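You operate a simulated robot arm through the tools that you are given. There is no shell and no other tool.

The job below is to be done with a simulated robot arm. You get a single attempt, and the scene is never put back.

TASK
Put things in order on the car care bench. At the end: the blue plant pot stands where the blue rear axle tag stood; the blue rear axle tag stands where the yellow yoghurt tub stood; the yellow yoghurt tub stands where the orange apricot jam jar stood; the orange apricot jam jar stands on top of the green wiping block; whatever was shut is shut again. Leave all else as you found it, and nothing knocked over.

Only the result counts: the job must be done as asked and must still hold three seconds after the hand-in. Knocking over, shifting, dropping, spilling or breaking anything else fails it.

THE ROBOT
A 7-joint arm with a two-finger parallel gripper, fixed in place. Base frame: the origin is at the foot of the arm, x ahead of it, y to its left, z up; the work surface is at about z = 0. Readings come in m, rad, newtons and seconds.
With the tool pointing down near the work surface it reaches from about 0.24 to 0.62 m from the base axis. Its first joint turns from -1.152 to 1.152 rad. Payload 2.6 kg.
The TCP is the grasp point between the finger pads, 0.03 m short of the fingertips. In the tool frame z runs along the fingers and y along their closing line. Largest opening 0.094 m; finger width 0.028, thickness 0.01; the body of the gripper, 0.05 by 0.096 m, starts 0.055 m behind the TCP.
Orientation is that of the tool frame in the base frame, as [roll, pitch, yaw] about the fixed x, y, z axes, in that order (R = Rz(yaw) Ry(pitch) Rx(roll)). With the fingers straight down and closing along the base's y, the tool's x points along the base's -x, its y along +y and its z along -z.

THE INTERFACE
- The arm moves only by the tool arm_command. Its arguments are lists of equal length, an entry for each row: "slide": the shift along the tool's x, y, z in m, a list of three; "angular": the turn, a rotation vector about the tool's x, y, z in rad, a list of three. In form: {"slide": [[x, y, z], ...], "angular": [[rx, ry, rz], ...]}. A call has 1 to 20 rows; each row shifts and turns the commanded pose from where the row before left it, along the tool's axes as they then stand. "fingers" is the gripper command, from -1 (fully open) to 1 (shut), values between in proportion, set as the call begins (left out, the last holds). A row lasts 0.2 s, in which the tool goes at most 0.05 m and 0.15 rad; a call with a longer step from one row to the next is refused whole, and so is a gripper value outside its range. A pose out of reach is approached as far as the arm can. The call stops where the force on the tool passes 40 N (or 10 N more than at its start, if that is more) or the arm is blocked; 0.2 s more then pass. The fingers move at their own pace (about 0.072 m/s each) and stop on an object; they squeeze with about 34 N. The grip force told is the motor's: it shows also when the fingers shut on nothing. Time passes only in rows, and 0.2 s behind the last, so rows that do not move let the fingers close. It gives the time, the measured TCP pose, the force on the tool (base axes), the opening and the grip force at its end, in the units of the frame above (readings bear some noise), with the torque about the TCP (base axes, N m) and any sound that the robot's microphone picked up, and new pictures: "pictures" is both (left out), scene, wrist or none.
- Cameras (640 x 400 px; columns grow to the right, rows downward): "scene" is fixed at [0.0157, 0.4179, 0.5615]; the picture's right is [-0.92, -0.40, 0.00], its down [-0.24, 0.55, -0.80] and it looks along [0.32, -0.74, -0.59] (base axes); focal length 330 px, centre (320, 200). "wrist" rides on the gripper at [0.076, 0.014, -0.102] in the tool frame; the picture's right is [-0.18, 0.98, 0.00], its down [-0.75, -0.14, -0.64] and it looks along [-0.63, -0.12, 0.77] (tool axes); focal length 243 px, centre (320, 200). There is no depth. A picture from a camera that has moved, and an enlarged one, comes with that camera's place and axes in the base frame and with its lens.
- enlarge(camera, box): a new picture of the part [left, top, right, bottom] of that camera's present view, enlarged. No time passes.
- hand_in(): hands the job in; it is judged then, once.

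Nothing tells you positions but the pictures and the camera data. Unless the task says otherwise, let go and move clear before handing in.

The tools are called after "Request:" as a command line: name --argument value ..., lists and objects as JSON in quotes. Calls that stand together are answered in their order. arm_command: Moves the arm, as the interface text tells. Its arguments: {"type":"object","properties":{"slide":{"type":"array"},"angular":{"type":"array"},"fingers":{"type":"number"},"pictures":{"type":"string","enum":["both","scene","wrist","none"]}},"required":["slide","angular"]} The other tools are called the same way: enlarge (camera, box) takes an enlarged picture of a part of a camera's view; hand_in () hands the job in.

At the start:

```text
clock: 0.0
position: [0.3904, -0.2317, 0.2689]
orientation: [3.14, -0.001, -3.141]
wrist_force: [0.2, -0.4, 0.4]
wrist_torque: [-0.03, -0.01, 0.0]
opening: 0.0939
finger_force: 0.1
```

scene: 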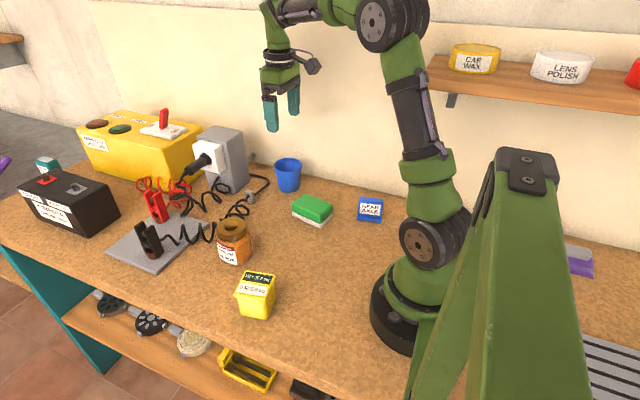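
wrist: 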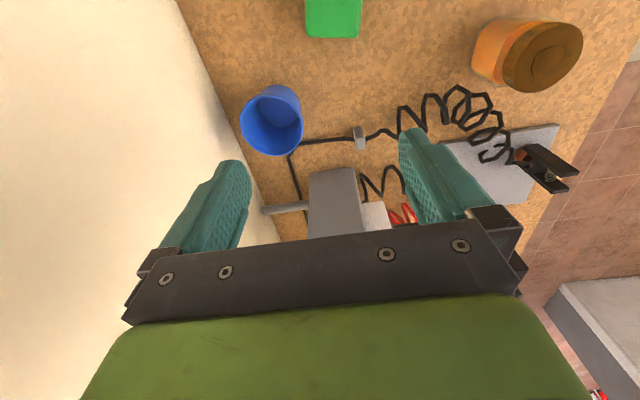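

The bench shows the blue pot at about (0.43, -0.30), the green block near (0.31, -0.22), the tag near (0.16, -0.26), the jar near (0.41, 0.0) and the yoghurt tub near (0.29, 0.10). I'll look closer at each before moving anything.

Request:
enlarge --camera "scene" --box '[200, 140, 400, 265]'

Request:
enlarge --camera "scene" --box '[180, 200, 340, 330]'

Request:
enlarge --camera "scene" --box '[60, 90, 320, 280]'

Request:
enlarge --camera "wrist" --box '[200, 0, 640, 240]'

```text
3.20 times, centred on (300, 202) of scene
camera zoom: at [0.0157, 0.4179, 0.5615], right [-0.92, -0.4, 0.0], down [-0.24, 0.55, -0.8], along [0.32, -0.74, -0.59], focal length 1058 px, centre (384, 192)
```

zoom: 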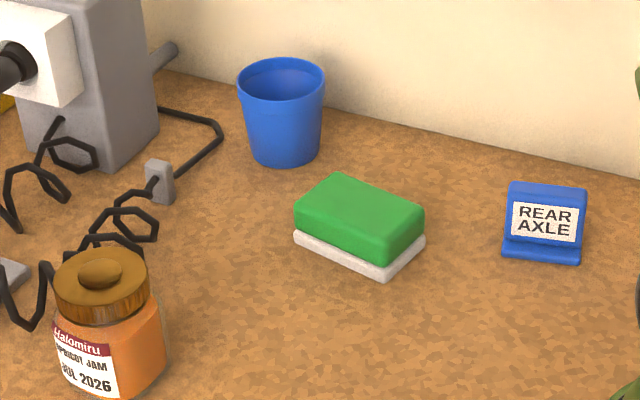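

```text
3.08 times, centred on (260, 265) of scene
camera zoom: at [0.0157, 0.4179, 0.5615], right [-0.92, -0.4, 0.0], down [-0.24, 0.55, -0.8], along [0.32, -0.74, -0.59], focal length 1017 px, centre (505, 0)
```

zoom: 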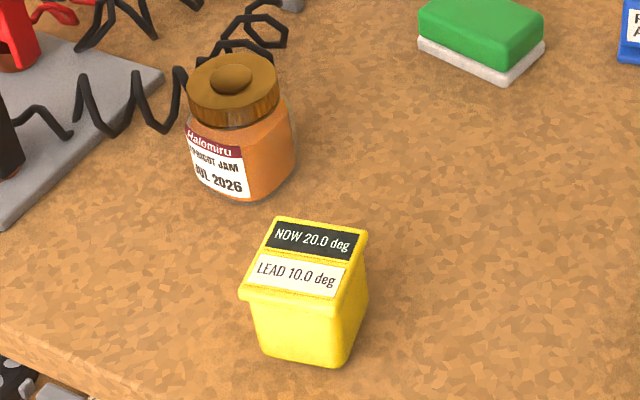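

```text
2.11 times, centred on (190, 185) of scene
camera zoom: at [0.0157, 0.4179, 0.5615], right [-0.92, -0.4, 0.0], down [-0.24, 0.55, -0.8], along [0.32, -0.74, -0.59], focal length 696 px, centre (594, 232)
```

zoom: 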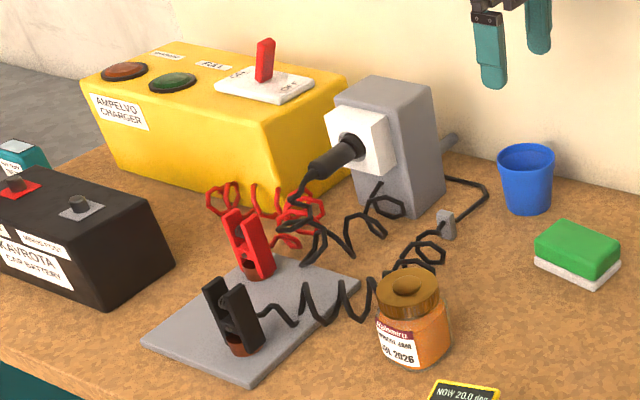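

```text
1.45 times, centred on (420, 120) of wrist
camera zoom: at [0.3125, -0.216, 0.3713], right [0.18, 0.98, 0.0], down [0.75, -0.14, 0.64], along [0.63, -0.12, -0.77], focal length 353 px, centre (174, 316)
```

zoom: 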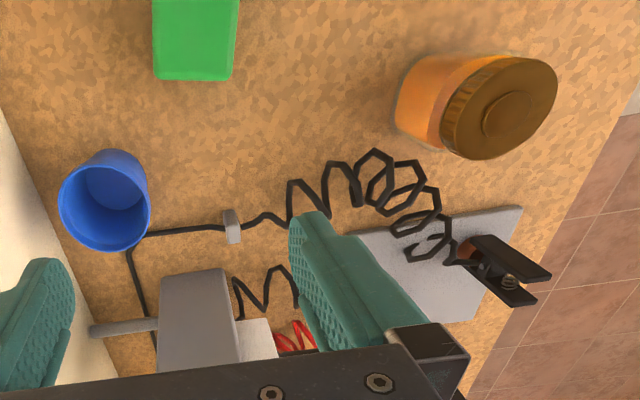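

The yellow item in front carries a label reading "NOW 20.0 deg / LEAD 10.0 deg", so I need to be sure it is the yoghurt tub. I'll look closer at it and search the rest of the view.

Request:
enlarge --camera "scene" --box '[220, 260, 300, 325]'

Request:
enlarge --camera "scene" --box '[0, 260, 320, 400]'

Request:
enlarge --camera "scene" --box '[400, 30, 640, 300]'

Request:
enlarge --camera "scene" --box '[0, 90, 220, 250]'

```text
6.15 times, centred on (260, 292) of scene
camera zoom: at [0.0157, 0.4179, 0.5615], right [-0.92, -0.4, 0.0], down [-0.24, 0.55, -0.8], along [0.32, -0.74, -0.59], focal length 2034 px, centre (689, -369)
```

zoom: 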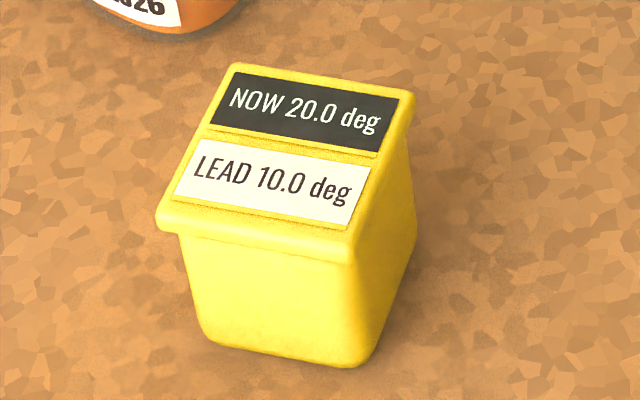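

```text
2.00 times, centred on (160, 330) of scene
camera zoom: at [0.0157, 0.4179, 0.5615], right [-0.92, -0.4, 0.0], down [-0.24, 0.55, -0.8], along [0.32, -0.74, -0.59], focal length 661 px, centre (640, -60)
```

zoom: 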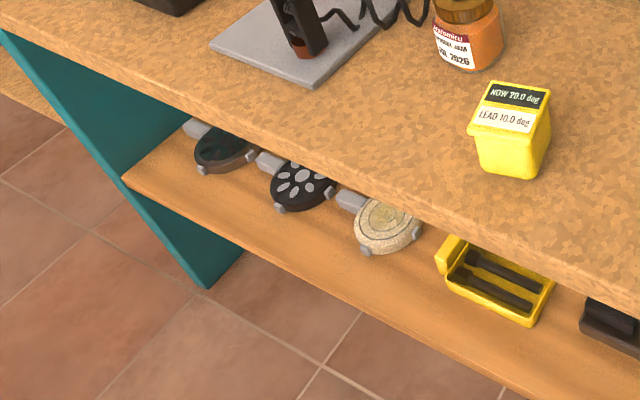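

```text
1.48 times, centred on (520, 165) of scene
camera zoom: at [0.0157, 0.4179, 0.5615], right [-0.92, -0.4, 0.0], down [-0.24, 0.55, -0.8], along [0.32, -0.74, -0.59], focal length 490 px, centre (24, 252)
```

zoom: 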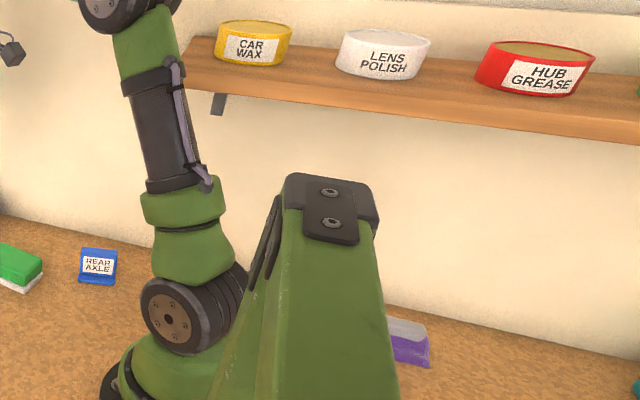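

```text
2.50 times, centred on (110, 170) of scene
camera zoom: at [0.0157, 0.4179, 0.5615], right [-0.92, -0.4, 0.0], down [-0.24, 0.55, -0.8], along [0.32, -0.74, -0.59], focal length 826 px, centre (845, 275)
```

zoom: 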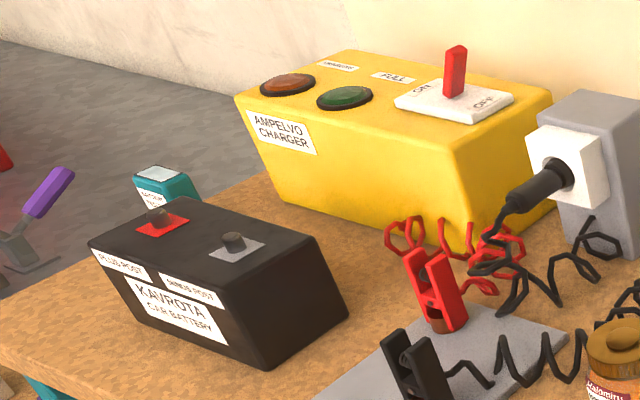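

The yellow item is the only candidate in view so far, but part of the bench is hidden. I'll sweep the wrist camera to the left side at a safe height to survey it.

Request:
arm_command --slide '[[0.009, 0.048, -0.005], [0.009, 0.048, -0.005], [0.009, 0.048, -0.005], [0.009, 0.048, -0.005], [0.009, 0.048, -0.005]]' --angular '[[0, 0, 0], [0, 0, 0], [0, 0, 0], [0, 0, 0], [0, 0, 0]]'

Request:
arm_command --slide '[[0.009, 0.048, 0], [0.009, 0.048, 0], [0.009, 0.048, 0], [0.009, 0.048, 0], [0.009, 0.048, 0]]' --angular '[[0, 0, 0], [0, 0, 0], [0, 0, 0], [0, 0, 0], [0, 0, 0]]'

```text
clock: 1.2
position: [0.3447, 0.0072, 0.2935]
orientation: [-3.14, -0.002, 3.141]
wrist_force: [-0.3, -0.4, -0.7]
wrist_torque: [-0.01, 0.0, 0.02]
opening: 0.0941
finger_force: 0.0
camera wrist: at [0.2679, 0.0228, 0.3967], right [0.19, 0.98, 0.0], down [0.75, -0.14, 0.64], along [0.63, -0.12, -0.77], focal length 243 px, centre (320, 200)
```

scene: 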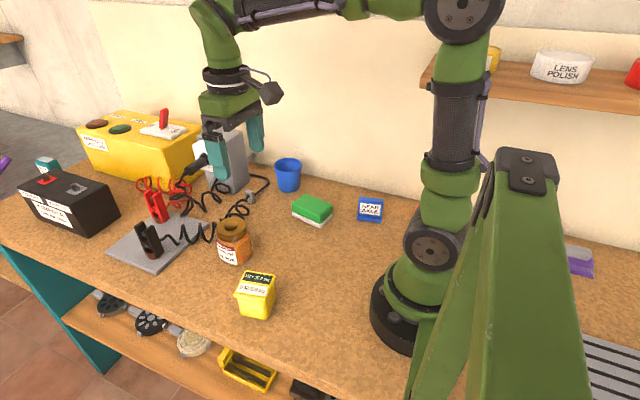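
wrist: 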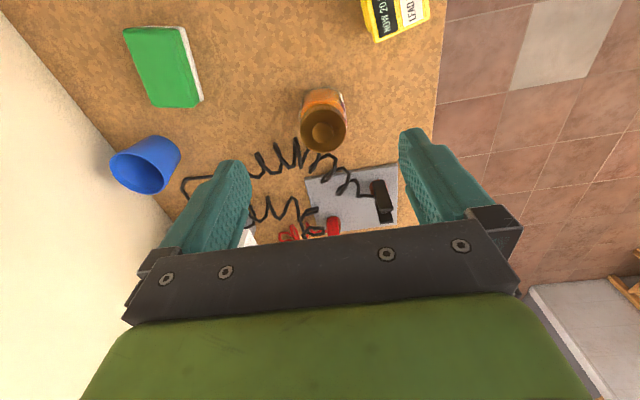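

```text
clock: 2.4
position: [0.3011, 0.2499, 0.2923]
orientation: [3.141, 0.0, 3.139]
wrist_force: [-0.9, -0.1, -0.1]
wrist_torque: [-0.02, 0.01, 0.01]
opening: 0.0938
finger_force: 0.1
camera wrist: at [0.2248, 0.2647, 0.3961], right [0.19, 0.98, 0.0], down [0.75, -0.14, 0.64], along [0.63, -0.12, -0.77], focal length 243 px, centre (320, 200)
```

scene: 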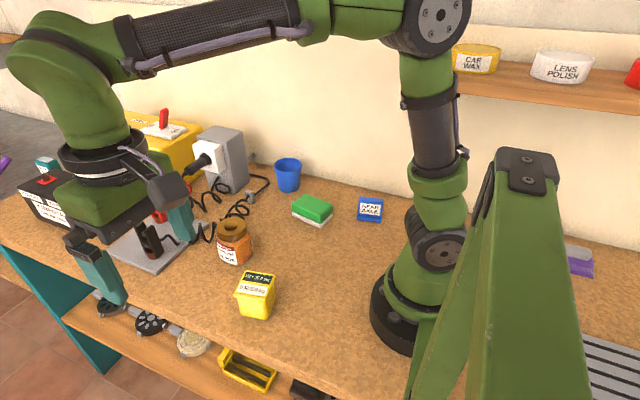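
wrist: 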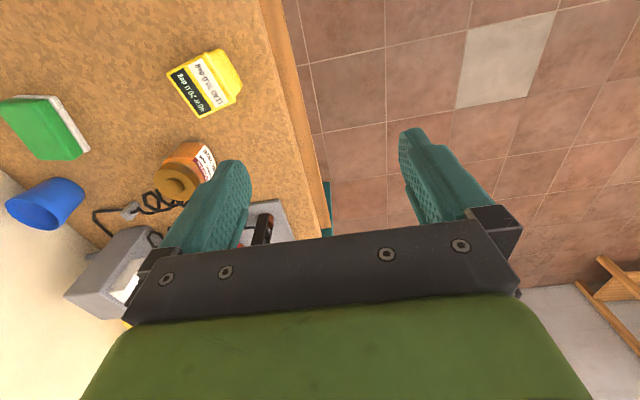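

There is nothing on the left beyond the bench edge, so the yellow square tub is the yoghurt tub. I'll hover over the jar first to pin down its position.

Request:
arm_command --slide '[[-0.0165, -0.0417, 0.0103], [-0.0165, -0.0417, 0.0103], [-0.0165, -0.0417, 0.0103], [-0.0165, -0.0417, 0.0103], [-0.0165, -0.0417, 0.0103], [-0.0165, -0.0417, 0.0103]]' --angular '[[0, 0, 0], [0, 0, 0], [0, 0, 0], [0, 0, 0], [0, 0, 0], [0, 0, 0]]'

```text
clock: 3.8
position: [0.4012, -0.002, 0.2333]
orientation: [3.141, 0.0, 3.141]
wrist_force: [-0.5, -0.9, 0.3]
wrist_torque: [-0.03, -0.02, -0.03]
opening: 0.0941
finger_force: 0.0
camera wrist: at [0.3229, 0.0138, 0.3362], right [0.18, 0.98, 0.0], down [0.75, -0.14, 0.64], along [0.63, -0.12, -0.77], focal length 243 px, centre (320, 200)
```

scene: 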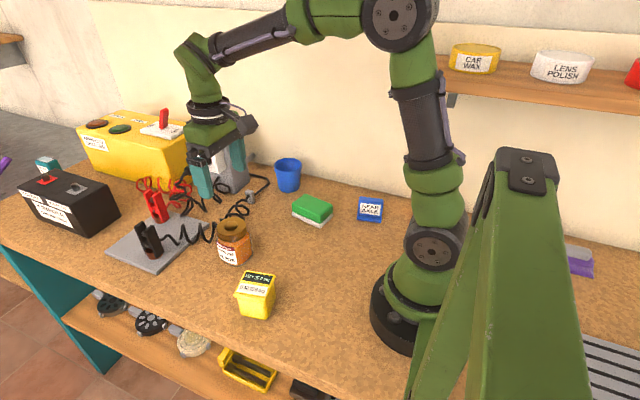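
wrist: 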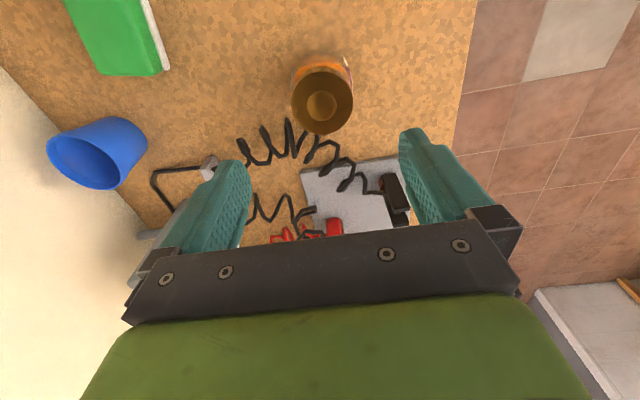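

Request:
enlarge --camera "wrist" --box '[220, 20, 420, 145]'

Request:
enlarge --camera "wrist" --box '[20, 0, 220, 200]'

Request:
enlarge --camera "scene" --box '[205, 200, 285, 270]'

```text
3.20 times, centred on (320, 82) of wrist
camera zoom: at [0.3229, 0.0138, 0.3362], right [0.18, 0.98, 0.0], down [0.75, -0.14, 0.64], along [0.63, -0.12, -0.77], focal length 776 px, centre (320, 576)
```

zoom: 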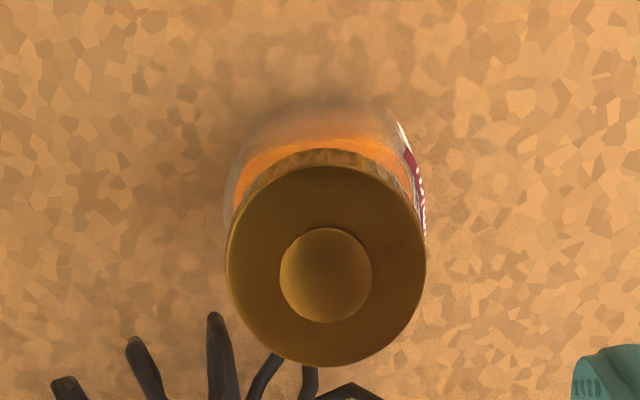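

```text
2.00 times, centred on (120, 100) of wrist
camera zoom: at [0.3229, 0.0138, 0.3362], right [0.18, 0.98, 0.0], down [0.75, -0.14, 0.64], along [0.63, -0.12, -0.77], focal length 485 px, centre (720, 400)
```

zoom: 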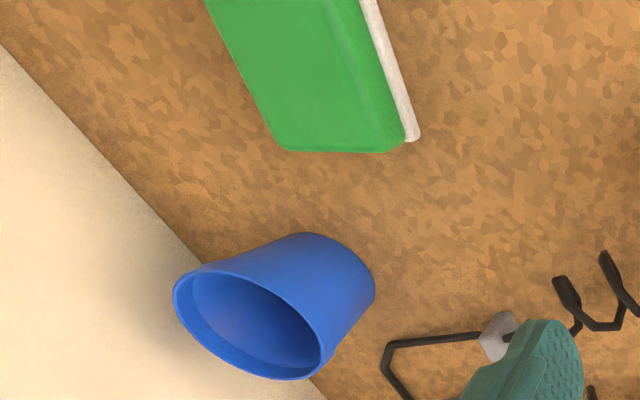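

```text
5.71 times, centred on (245, 235) of scene
camera zoom: at [0.0157, 0.418, 0.5615], right [-0.92, -0.4, 0.0], down [-0.24, 0.55, -0.8], along [0.32, -0.74, -0.59], focal length 1889 px, centre (749, 0)
```

zoom: 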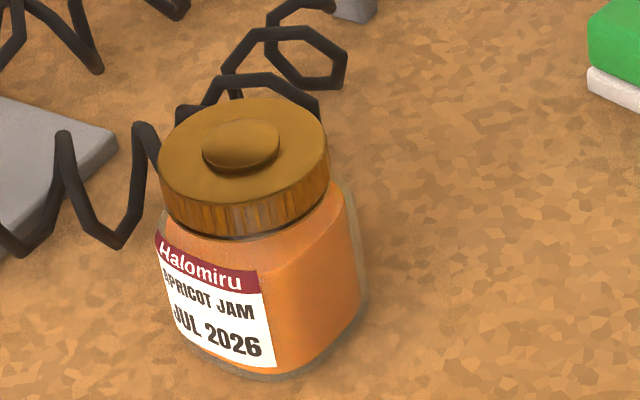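

The jar is at about (0.400, 0.001), roughly 0.07 wide and 0.10 tall including its lid. I'm descending partway to confirm alignment before straddling it.

Request:
arm_command --slide '[[0.0003, 0.001, 0.025], [0.0003, 0.001, 0.025], [0.0002, 0.001, 0.025], [0.0002, 0.0005, 0.023]]' --angular '[[0, 0, 0], [0, 0, 0], [0, 0, 0], [0, 0, 0]]' --fingers -1

```text
clock: 4.8
position: [0.3973, 0.0027, 0.1336]
orientation: [3.141, 0.0, 3.139]
wrist_force: [0.4, -0.7, 0.0]
wrist_torque: [0.02, 0.0, -0.02]
opening: 0.0942
finger_force: 0.1
camera wrist: at [0.3216, 0.0181, 0.2374], right [0.19, 0.98, 0.0], down [0.75, -0.14, 0.64], along [0.63, -0.12, -0.77], focal length 243 px, centre (320, 200)
```

scene: 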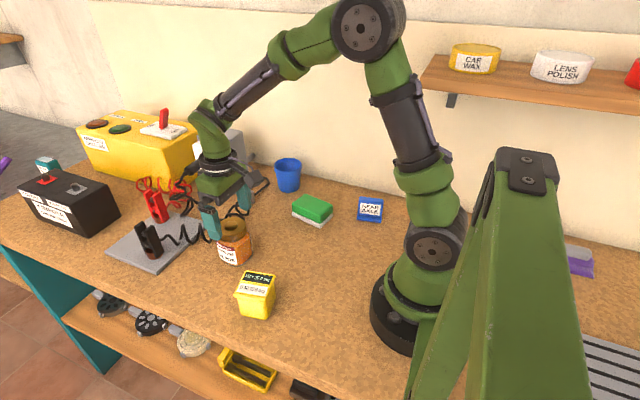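
wrist: 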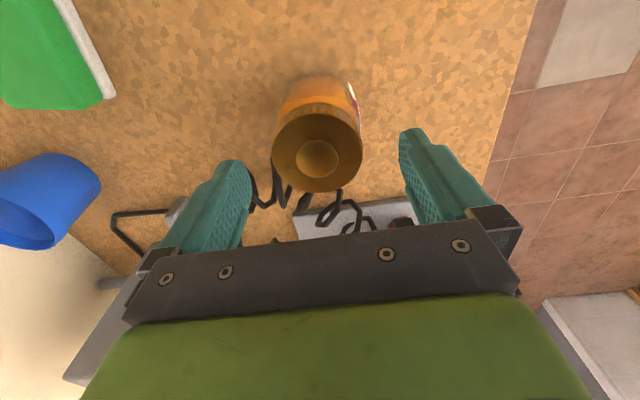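

Fingers straddle the jar, which is about 1.5 mm off to the -y side. I'll correct that, descend to grip the jar's body just under the lid, and then close.

Request:
arm_command --slide '[[0, -0.0015, 0.015], [0, 0, 0.02], [0, 0, 0.02], [0, 0, 0.019], [0, 0, 0]]' --angular '[[0, 0, 0], [0, 0, 0], [0, 0, 0], [0, 0, 0], [0, 0, 0]]' --fingers -1

```text
clock: 6.0
position: [0.3995, -0.0001, 0.0585]
orientation: [3.141, 0.0, -3.141]
wrist_force: [0.4, -0.6, -0.4]
wrist_torque: [-0.01, 0.01, -0.03]
opening: 0.094
finger_force: 0.2
camera wrist: at [0.322, 0.0157, 0.1615], right [0.18, 0.98, 0.0], down [0.75, -0.14, 0.64], along [0.63, -0.12, -0.77], focal length 243 px, centre (320, 200)
```

scene: 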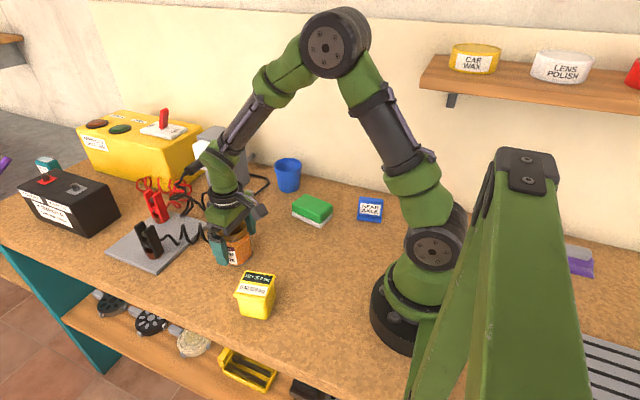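
wrist: 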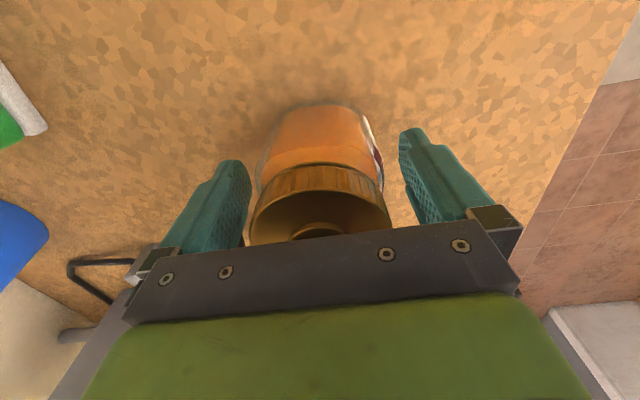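

The jar sits between the fingers with clearance on both sides. I'm closing the gripper now.

Request:
arm_command --slide '[[0, 0, 0], [0, 0, 0], [0, 0, 0], [0, 0, 0]]' --angular '[[0, 0, 0], [0, 0, 0], [0, 0, 0], [0, 0, 0]]' --fingers 1

```text
clock: 7.0
position: [0.3987, -0.0001, 0.0589]
orientation: [-3.142, 0.0, -3.141]
wrist_force: [0.0, -0.2, -0.8]
wrist_torque: [0.03, 0.01, -0.01]
opening: 0.0705
finger_force: 34.0
camera wrist: at [0.3219, 0.0158, 0.1617], right [0.18, 0.98, 0.0], down [0.75, -0.14, 0.64], along [0.63, -0.12, -0.77], focal length 243 px, centre (320, 200)
```

scene: 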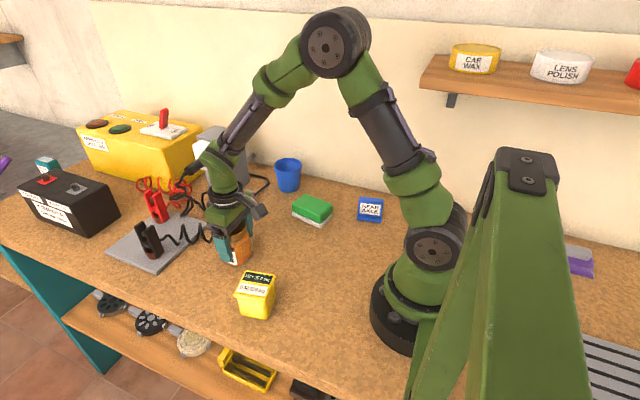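
wrist: 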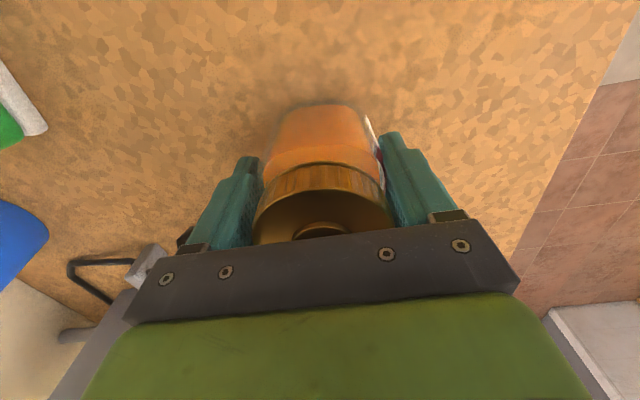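

Gripped at 0.0705 m. I'll lift straight up and check that the jar comes along.

Request:
arm_command --slide '[[0, 0, -0.01], [0, 0, -0.03], [0, 0, -0.04], [0, 0, -0.04]]' --angular '[[0, 0, 0], [0, 0, 0], [0, 0, 0], [0, 0, 0]]'

```text
clock: 8.0
position: [0.398, 0.0007, 0.1789]
orientation: [3.142, 0.001, 3.141]
wrist_force: [1.4, -0.1, -4.1]
wrist_torque: [0.01, -0.01, -0.03]
opening: 0.0702
finger_force: 34.1
camera wrist: at [0.3216, 0.0158, 0.2822], right [0.18, 0.98, 0.0], down [0.75, -0.14, 0.64], along [0.63, -0.12, -0.77], focal length 243 px, centre (320, 200)
```

scene: 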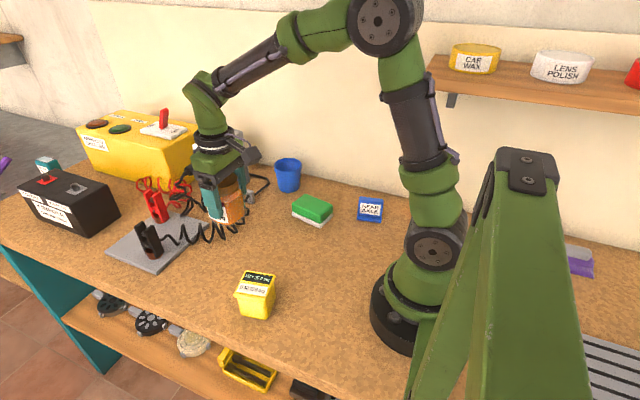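
wrist: 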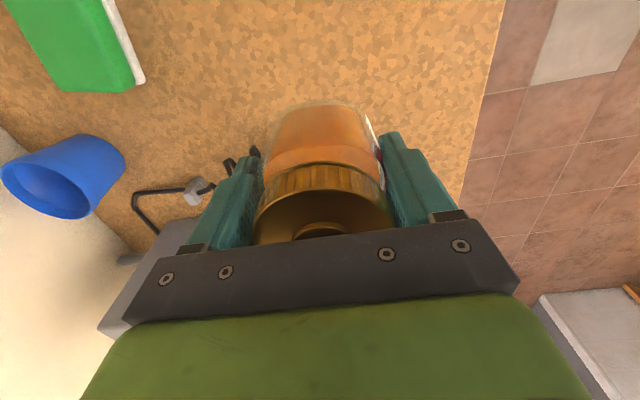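

The jar is lifted and weighs about 0.4 kg. I'll carry it toward the block, staying on its far side so the wrist camera sees the block clearly.

Request:
arm_command --slide '[[0, -0.03, -0.006], [0, -0.04, -0.006], [0, -0.045, -0.006], [0, -0.045, -0.006], [0, -0.04, 0]]' --angular '[[0, 0, 0], [0, 0, 0], [0, 0, 0], [0, 0, 0], [0, 0, 0]]'

```text
clock: 9.2
position: [0.3952, -0.1991, 0.2016]
orientation: [3.14, 0.0, -3.141]
wrist_force: [0.0, 0.4, -3.4]
wrist_torque: [0.0, 0.0, 0.01]
opening: 0.0705
finger_force: 34.0
camera wrist: at [0.319, -0.1846, 0.3047], right [0.18, 0.98, 0.0], down [0.75, -0.14, 0.64], along [0.63, -0.12, -0.77], focal length 243 px, centre (320, 200)
```

scene: 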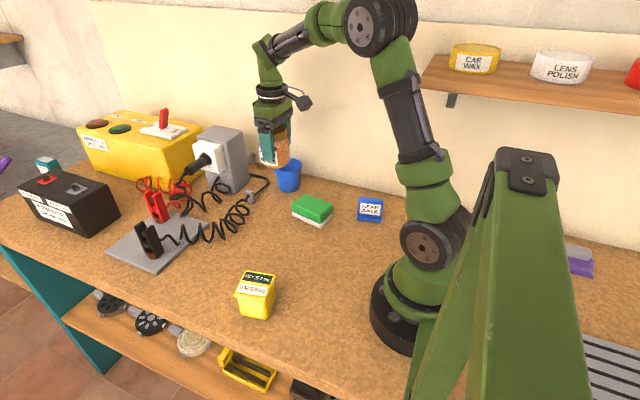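
wrist: 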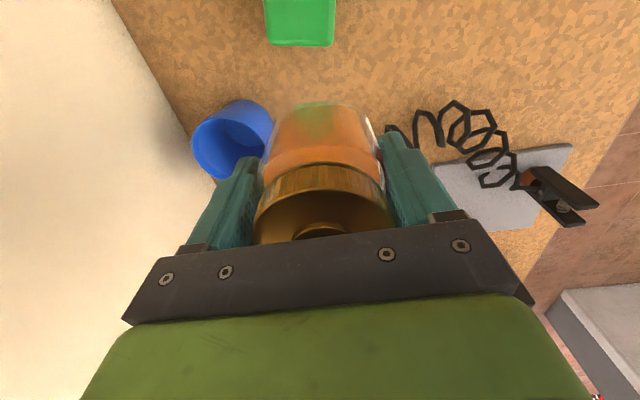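

The jar is held securely. I'll zoom in on the block, pot and tag with the fixed camera for accurate positions.

Request:
enlarge --camera "scene" --box '[282, 185, 342, 235]'

Request:
enlarge --camera "scene" --box '[345, 185, 400, 230]'

Request:
enlarge --camera "scene" --box '[260, 140, 330, 200]'

Request:
enlarge --camera "wrist" --box '[170, 0, 370, 200]'

```text
8.00 times, centred on (312, 210) of scene
camera zoom: at [0.0157, 0.418, 0.5615], right [-0.92, -0.4, 0.0], down [-0.24, 0.55, -0.8], along [0.32, -0.74, -0.59], focal length 2644 px, centre (384, 120)
```

zoom: 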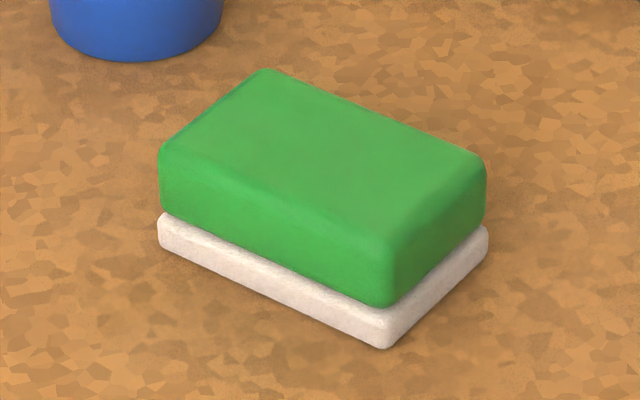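

```text
8.89 times, centred on (372, 208) of scene
camera zoom: at [0.0157, 0.418, 0.5615], right [-0.92, -0.4, 0.0], down [-0.24, 0.55, -0.8], along [0.32, -0.74, -0.59], focal length 2938 px, centre (-147, 133)
```

zoom: 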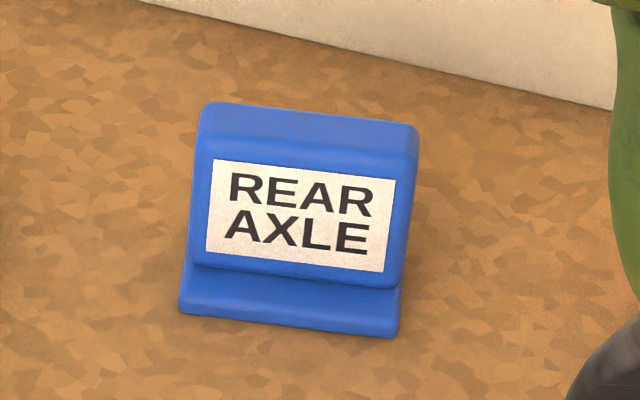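

```text
6.67 times, centred on (295, 170) of scene
camera zoom: at [0.0157, 0.418, 0.5615], right [-0.92, -0.4, 0.0], down [-0.24, 0.55, -0.8], along [0.32, -0.74, -0.59], focal length 2203 px, centre (487, 400)
```

zoom: 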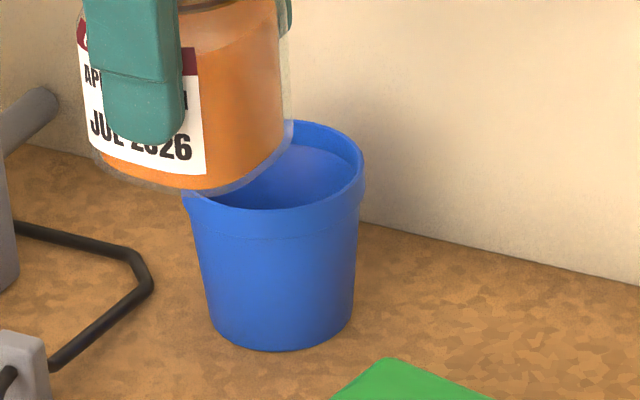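

```text
2.00 times, centred on (270, 100) of wrist
camera zoom: at [0.319, -0.1846, 0.3047], right [0.18, 0.98, 0.0], down [0.75, -0.14, 0.64], along [0.63, -0.12, -0.77], focal length 485 px, centre (420, 400)
```

zoom: 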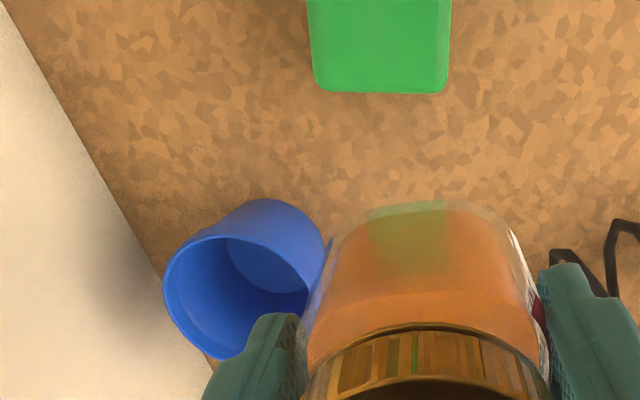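

The block's centre comes out around (0.306, -0.206), rotated about 12°, with its top near z = 0.045. I'll move the jar over it and stop well above to check alignment in both cameras.

Request:
arm_command --slide '[[0.03, -0.002, 0], [0.03, -0.002, 0], [0.031, -0.002, 0.01], [0, 0, 0.025], [0, 0, 0.02], [0, 0, 0]]' --angular '[[0, 0, 0], [0, 0, 0], [0, 0, 0], [0, 0, 0], [0, 0, 0], [0, 0, 0]]'

Request:
enlarge --camera "scene" --box '[262, 145, 362, 235]'

Request:
enlarge --camera "wrist" --box '[200, 0, 440, 240]'

```text
clock: 10.6
position: [0.3058, -0.2038, 0.1467]
orientation: [3.141, -0.001, 3.14]
wrist_force: [-0.8, 0.4, -3.6]
wrist_torque: [0.02, 0.06, -0.02]
opening: 0.07
finger_force: 34.2
camera wrist: at [0.2296, -0.1893, 0.2499], right [0.18, 0.98, 0.0], down [0.75, -0.14, 0.64], along [0.63, -0.12, -0.77], focal length 243 px, centre (320, 200)
```

scene: 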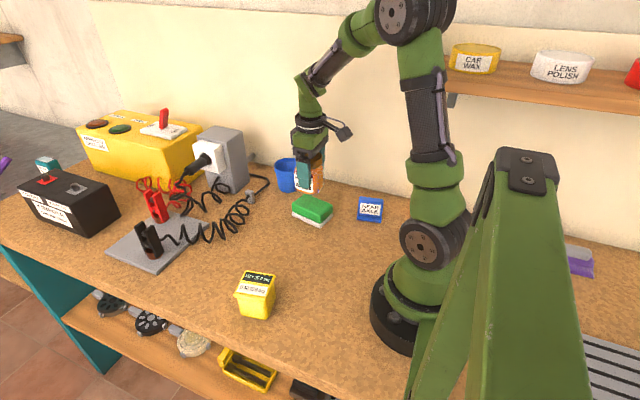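
wrist: 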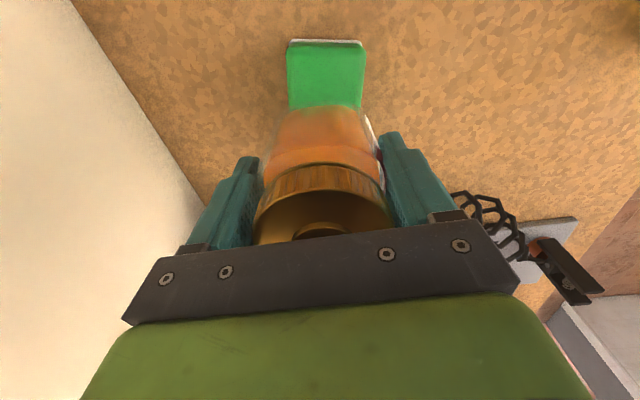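

```text
4.44 times, centred on (312, 190) of scene
camera zoom: at [0.0157, 0.4179, 0.5615], right [-0.92, -0.4, 0.0], down [-0.24, 0.55, -0.8], along [0.32, -0.74, -0.59], focal length 1469 px, centre (356, 244)
```

zoom: 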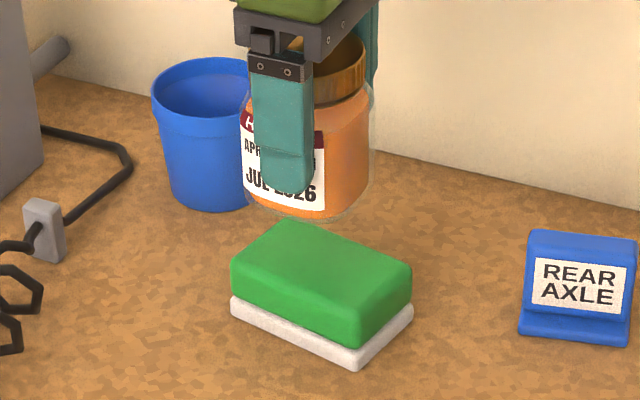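

```text
1.67 times, centred on (320, 120) of wrist
camera zoom: at [0.2296, -0.1893, 0.2499], right [0.18, 0.98, 0.0], down [0.75, -0.14, 0.64], along [0.63, -0.12, -0.77], focal length 404 px, centre (320, 333)
```

zoom: 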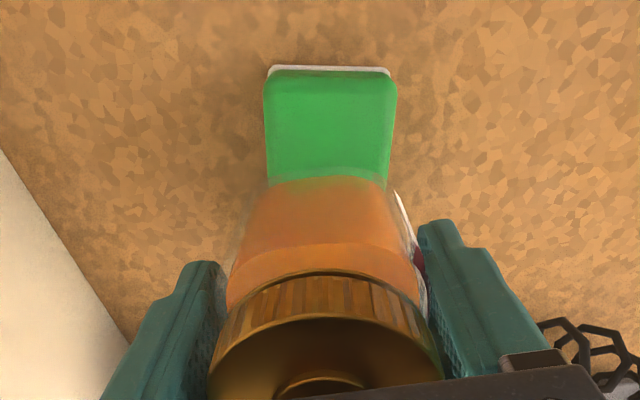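

The jar hovers almost centred; the block's true centre looks to be about 3 mm toward -x and 5 mm toward +y from here. I'll shift and descend to about 1 cm above the block.

Request:
arm_command --slide '[[0.003, 0.005, 0.005], [0, 0, 0.015], [0, 0, 0.013], [0, 0, 0]]' --angular '[[0, 0, 0], [0, 0, 0], [0, 0, 0], [0, 0, 0]]'

Request:
enlarge --camera "scene" --box '[262, 145, 362, 235]'

Request:
enlarge --camera "wrist" --box '[200, 0, 440, 240]'

```text
clock: 11.6
position: [0.3042, -0.2003, 0.115]
orientation: [3.141, 0.0, 3.14]
wrist_force: [0.0, 0.5, -3.7]
wrist_torque: [0.02, 0.02, 0.01]
opening: 0.0705
finger_force: 34.3
camera wrist: at [0.2273, -0.1841, 0.2179], right [0.18, 0.98, 0.0], down [0.75, -0.14, 0.64], along [0.63, -0.12, -0.77], focal length 243 px, centre (320, 200)
```

scene: 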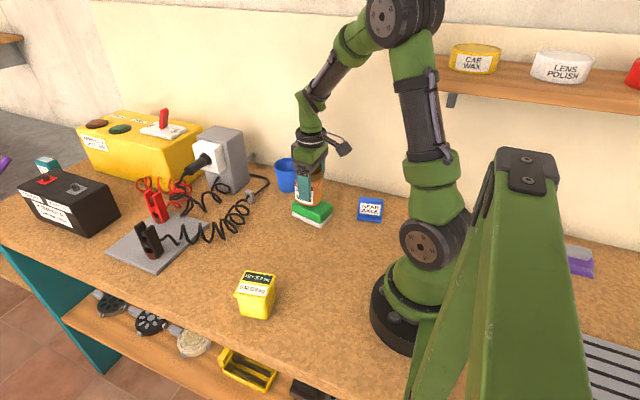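
wrist: 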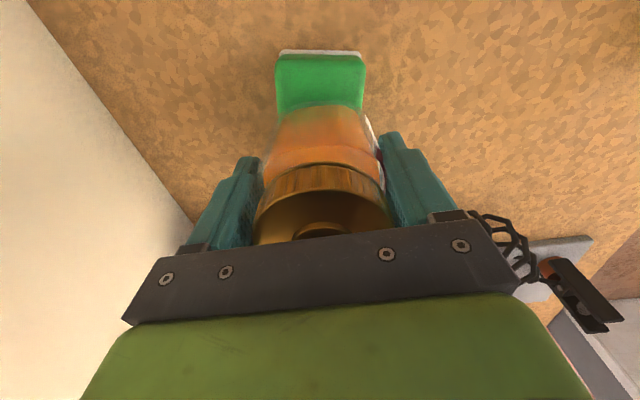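

```text
4.44 times, centred on (312, 190) of scene
camera zoom: at [0.0157, 0.4179, 0.5615], right [-0.92, -0.4, 0.0], down [-0.24, 0.55, -0.8], along [0.32, -0.74, -0.59], focal length 1469 px, centre (356, 244)
```

zoom: 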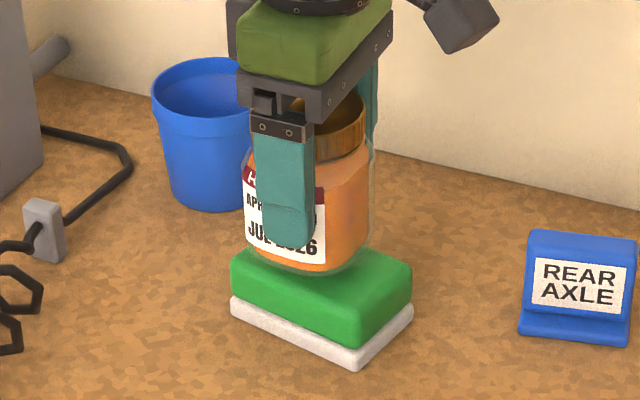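

```text
1.67 times, centred on (320, 120) of wrist
camera zoom: at [0.2273, -0.1841, 0.2179], right [0.18, 0.98, 0.0], down [0.75, -0.14, 0.64], along [0.63, -0.12, -0.77], focal length 404 px, centre (320, 333)
```

zoom: 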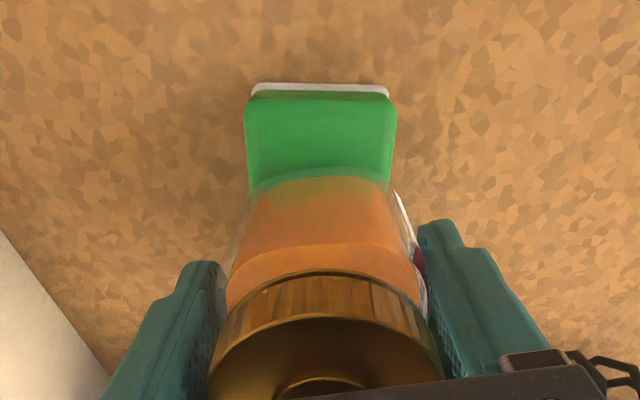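

Both views show the jar about 1 cm above the block and well centred, though it sits around 3 mm further in +x than the TCP. I'll nudge -x by 3 mm and lower in small steps while watching the force.

Request:
arm_command --slide '[[0.003, 0, 0.003], [0, 0, 0.003], [0, 0, 0.002], [0, 0, 0]]' --angular '[[0, 0, 0], [0, 0, 0], [0, 0, 0], [0, 0, 0]]' --pictures "none"

Request:
arm_command --slide '[[0, 0, 0.002], [0, 0, 0.002], [0, 0, 0]]' --angular '[[0, 0, 0], [0, 0, 0], [0, 0, 0]]' --pictures "both"

Request:
enlarge --camera "scene" --box '[262, 145, 362, 235]'

```text
clock: 12.6
position: [0.3014, -0.2008, 0.1085]
orientation: [-3.141, 0.001, -3.141]
wrist_force: [0.0, 0.3, -4.0]
wrist_torque: [0.0, 0.03, 0.01]
opening: 0.0704
finger_force: 34.1
```

```text
clock: 13.4
position: [0.3, -0.2004, 0.1048]
orientation: [3.14, 0.0, 3.141]
wrist_force: [0.4, -0.2, -4.1]
wrist_torque: [0.02, -0.01, -0.01]
opening: 0.0707
finger_force: 34.1
camera wrist: at [0.223, -0.1849, 0.2073], right [0.18, 0.98, 0.0], down [0.75, -0.14, 0.64], along [0.63, -0.12, -0.77], focal length 243 px, centre (320, 200)
```

scene: 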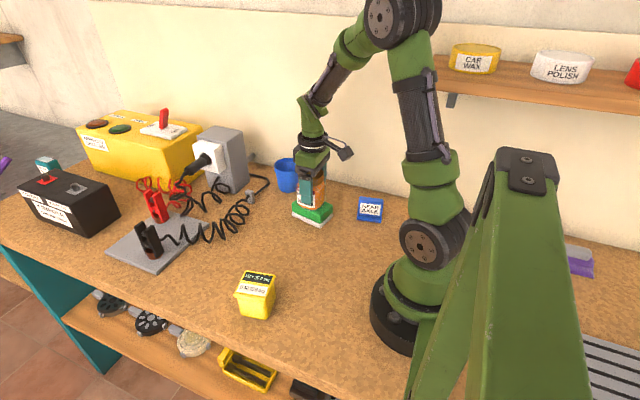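
wrist: 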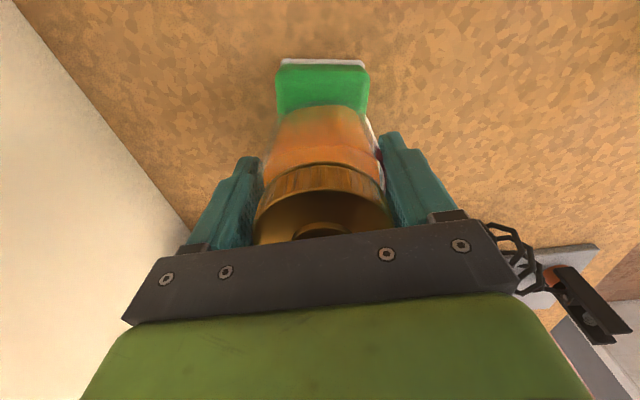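

```text
4.44 times, centred on (312, 190) of scene
camera zoom: at [0.0157, 0.4179, 0.5615], right [-0.92, -0.4, 0.0], down [-0.24, 0.55, -0.8], along [0.32, -0.74, -0.59], focal length 1469 px, centre (356, 244)
```

zoom: 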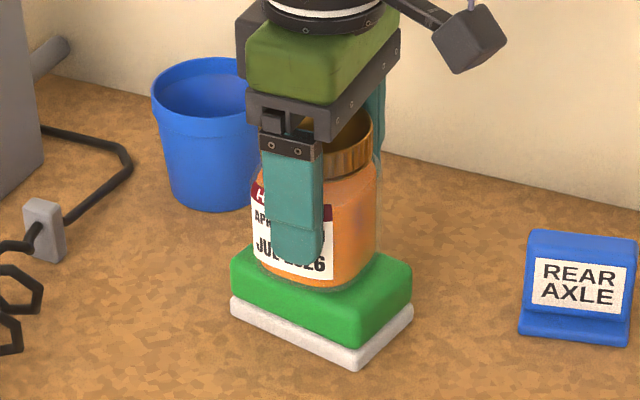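

No contact yet at z ≈ 0.105, so I continue down in 1–2 mm steps.

Request:
arm_command --slide '[[0, 0, 0.0015], [0, 0, 0.0015], [0, 0, 0]]' --angular '[[0, 0, 0], [0, 0, 0], [0, 0, 0]]' --pictures "none"

Request:
arm_command --slide '[[0, 0, 0.0015], [0, 0, 0]]' --angular '[[0, 0, 0], [0, 0, 0]]' --pictures "none"

```text
clock: 14.2
position: [0.301, -0.1998, 0.1009]
orientation: [-3.14, 0.003, 3.141]
wrist_force: [-6.5, 3.8, 23.5]
wrist_torque: [0.19, -0.02, -0.08]
opening: 0.0705
finger_force: 33.4
```

```text
clock: 14.8
position: [0.3023, -0.2006, 0.1]
orientation: [-3.137, 0.006, -3.14]
wrist_force: [0.7, -0.3, 25.4]
wrist_torque: [0.15, -0.55, -0.11]
opening: 0.0706
finger_force: 34.1
```

Contact is confirmed at about z = 0.101. I'll relieve the pressure by 2 mm, look, then open.

Request:
arm_command --slide '[[0, 0, -0.001], [0, 0, -0.001], [0, 0, 0]]' --angular '[[0, 0, 0], [0, 0, 0], [0, 0, 0]]'

Request:
enlarge --camera "scene" --box '[262, 145, 362, 235]'

```text
clock: 15.6
position: [0.3019, -0.2007, 0.1008]
orientation: [3.14, -0.002, 3.141]
wrist_force: [2.9, -1.8, 3.9]
wrist_torque: [-0.13, -0.46, -0.06]
opening: 0.0702
finger_force: 34.1
camera wrist: at [0.2235, -0.185, 0.2038], right [0.18, 0.98, 0.0], down [0.76, -0.14, 0.64], along [0.63, -0.12, -0.77], focal length 243 px, centre (320, 200)
```

scene: 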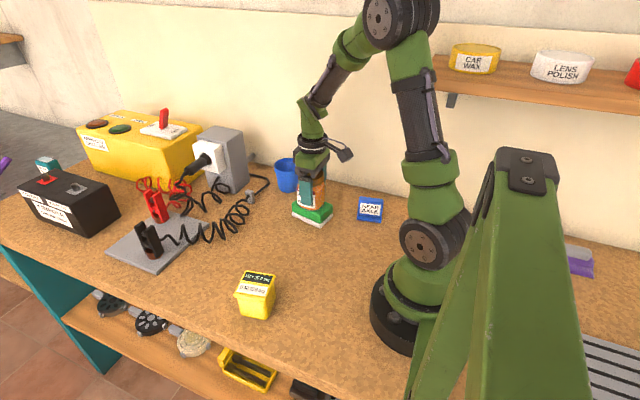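
wrist: 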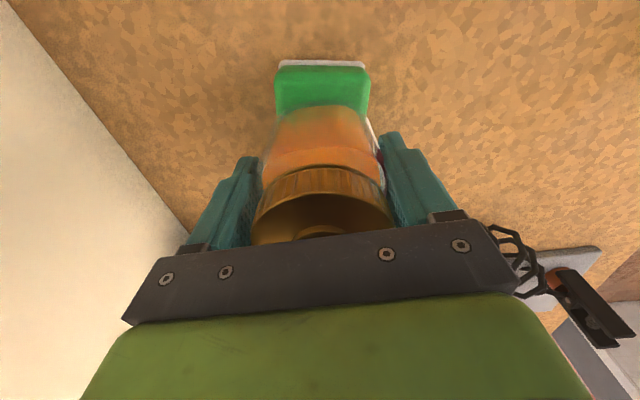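

```text
4.44 times, centred on (312, 190) of scene
camera zoom: at [0.0157, 0.418, 0.5615], right [-0.92, -0.4, 0.0], down [-0.24, 0.55, -0.8], along [0.32, -0.74, -0.59], focal length 1469 px, centre (356, 244)
```

zoom: 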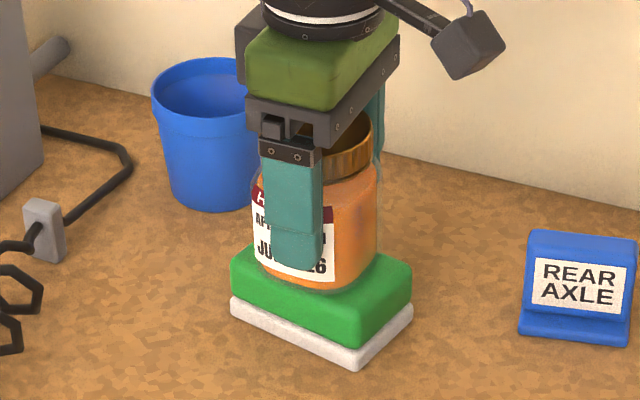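

The jar rests on the block. I'll open the fingers and watch for any shift.

Request:
arm_command --slide '[[0, 0, 0], [0, 0, 0], [0, 0, 0]]' --angular '[[0, 0, 0], [0, 0, 0], [0, 0, 0]]' --fingers -1

Request:
enlarge --camera "scene" --box '[262, 145, 362, 235]'

```text
clock: 16.4
position: [0.3013, -0.2012, 0.1003]
orientation: [-3.141, 0.0, 3.141]
wrist_force: [0.3, 0.3, 0.1]
wrist_torque: [0.03, 0.02, 0.02]
opening: 0.094
finger_force: 0.1
camera wrist: at [0.2238, -0.1852, 0.2043], right [0.18, 0.98, 0.0], down [0.75, -0.14, 0.64], along [0.63, -0.12, -0.77], focal length 243 px, centre (320, 200)
```

scene: 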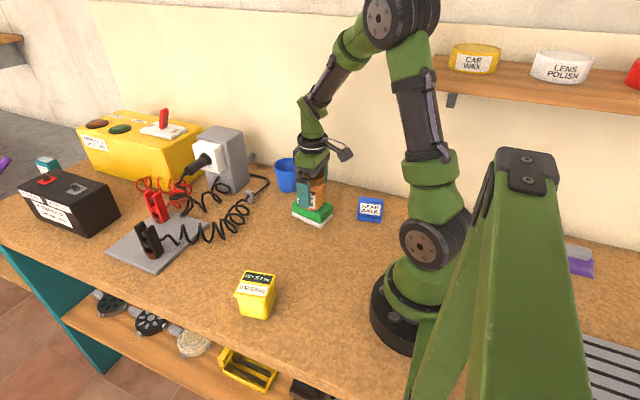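
wrist: 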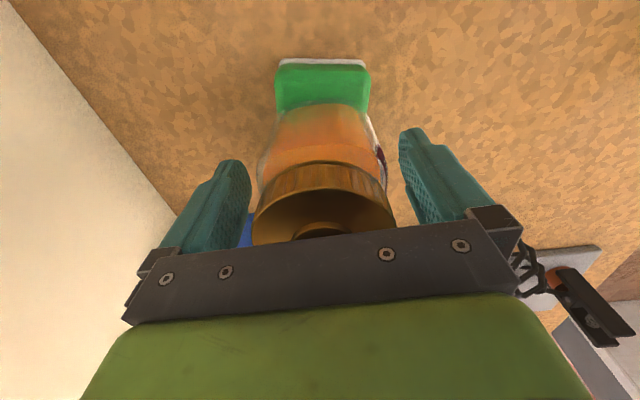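

```text
4.44 times, centred on (312, 190) of scene
camera zoom: at [0.0157, 0.4179, 0.5615], right [-0.92, -0.4, 0.0], down [-0.24, 0.55, -0.8], along [0.32, -0.74, -0.59], focal length 1469 px, centre (356, 244)
```

zoom: 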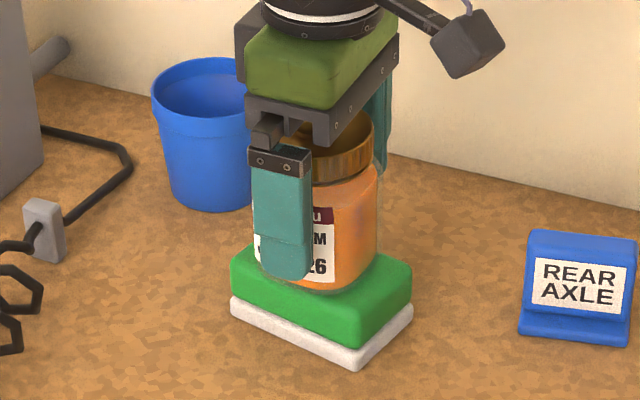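

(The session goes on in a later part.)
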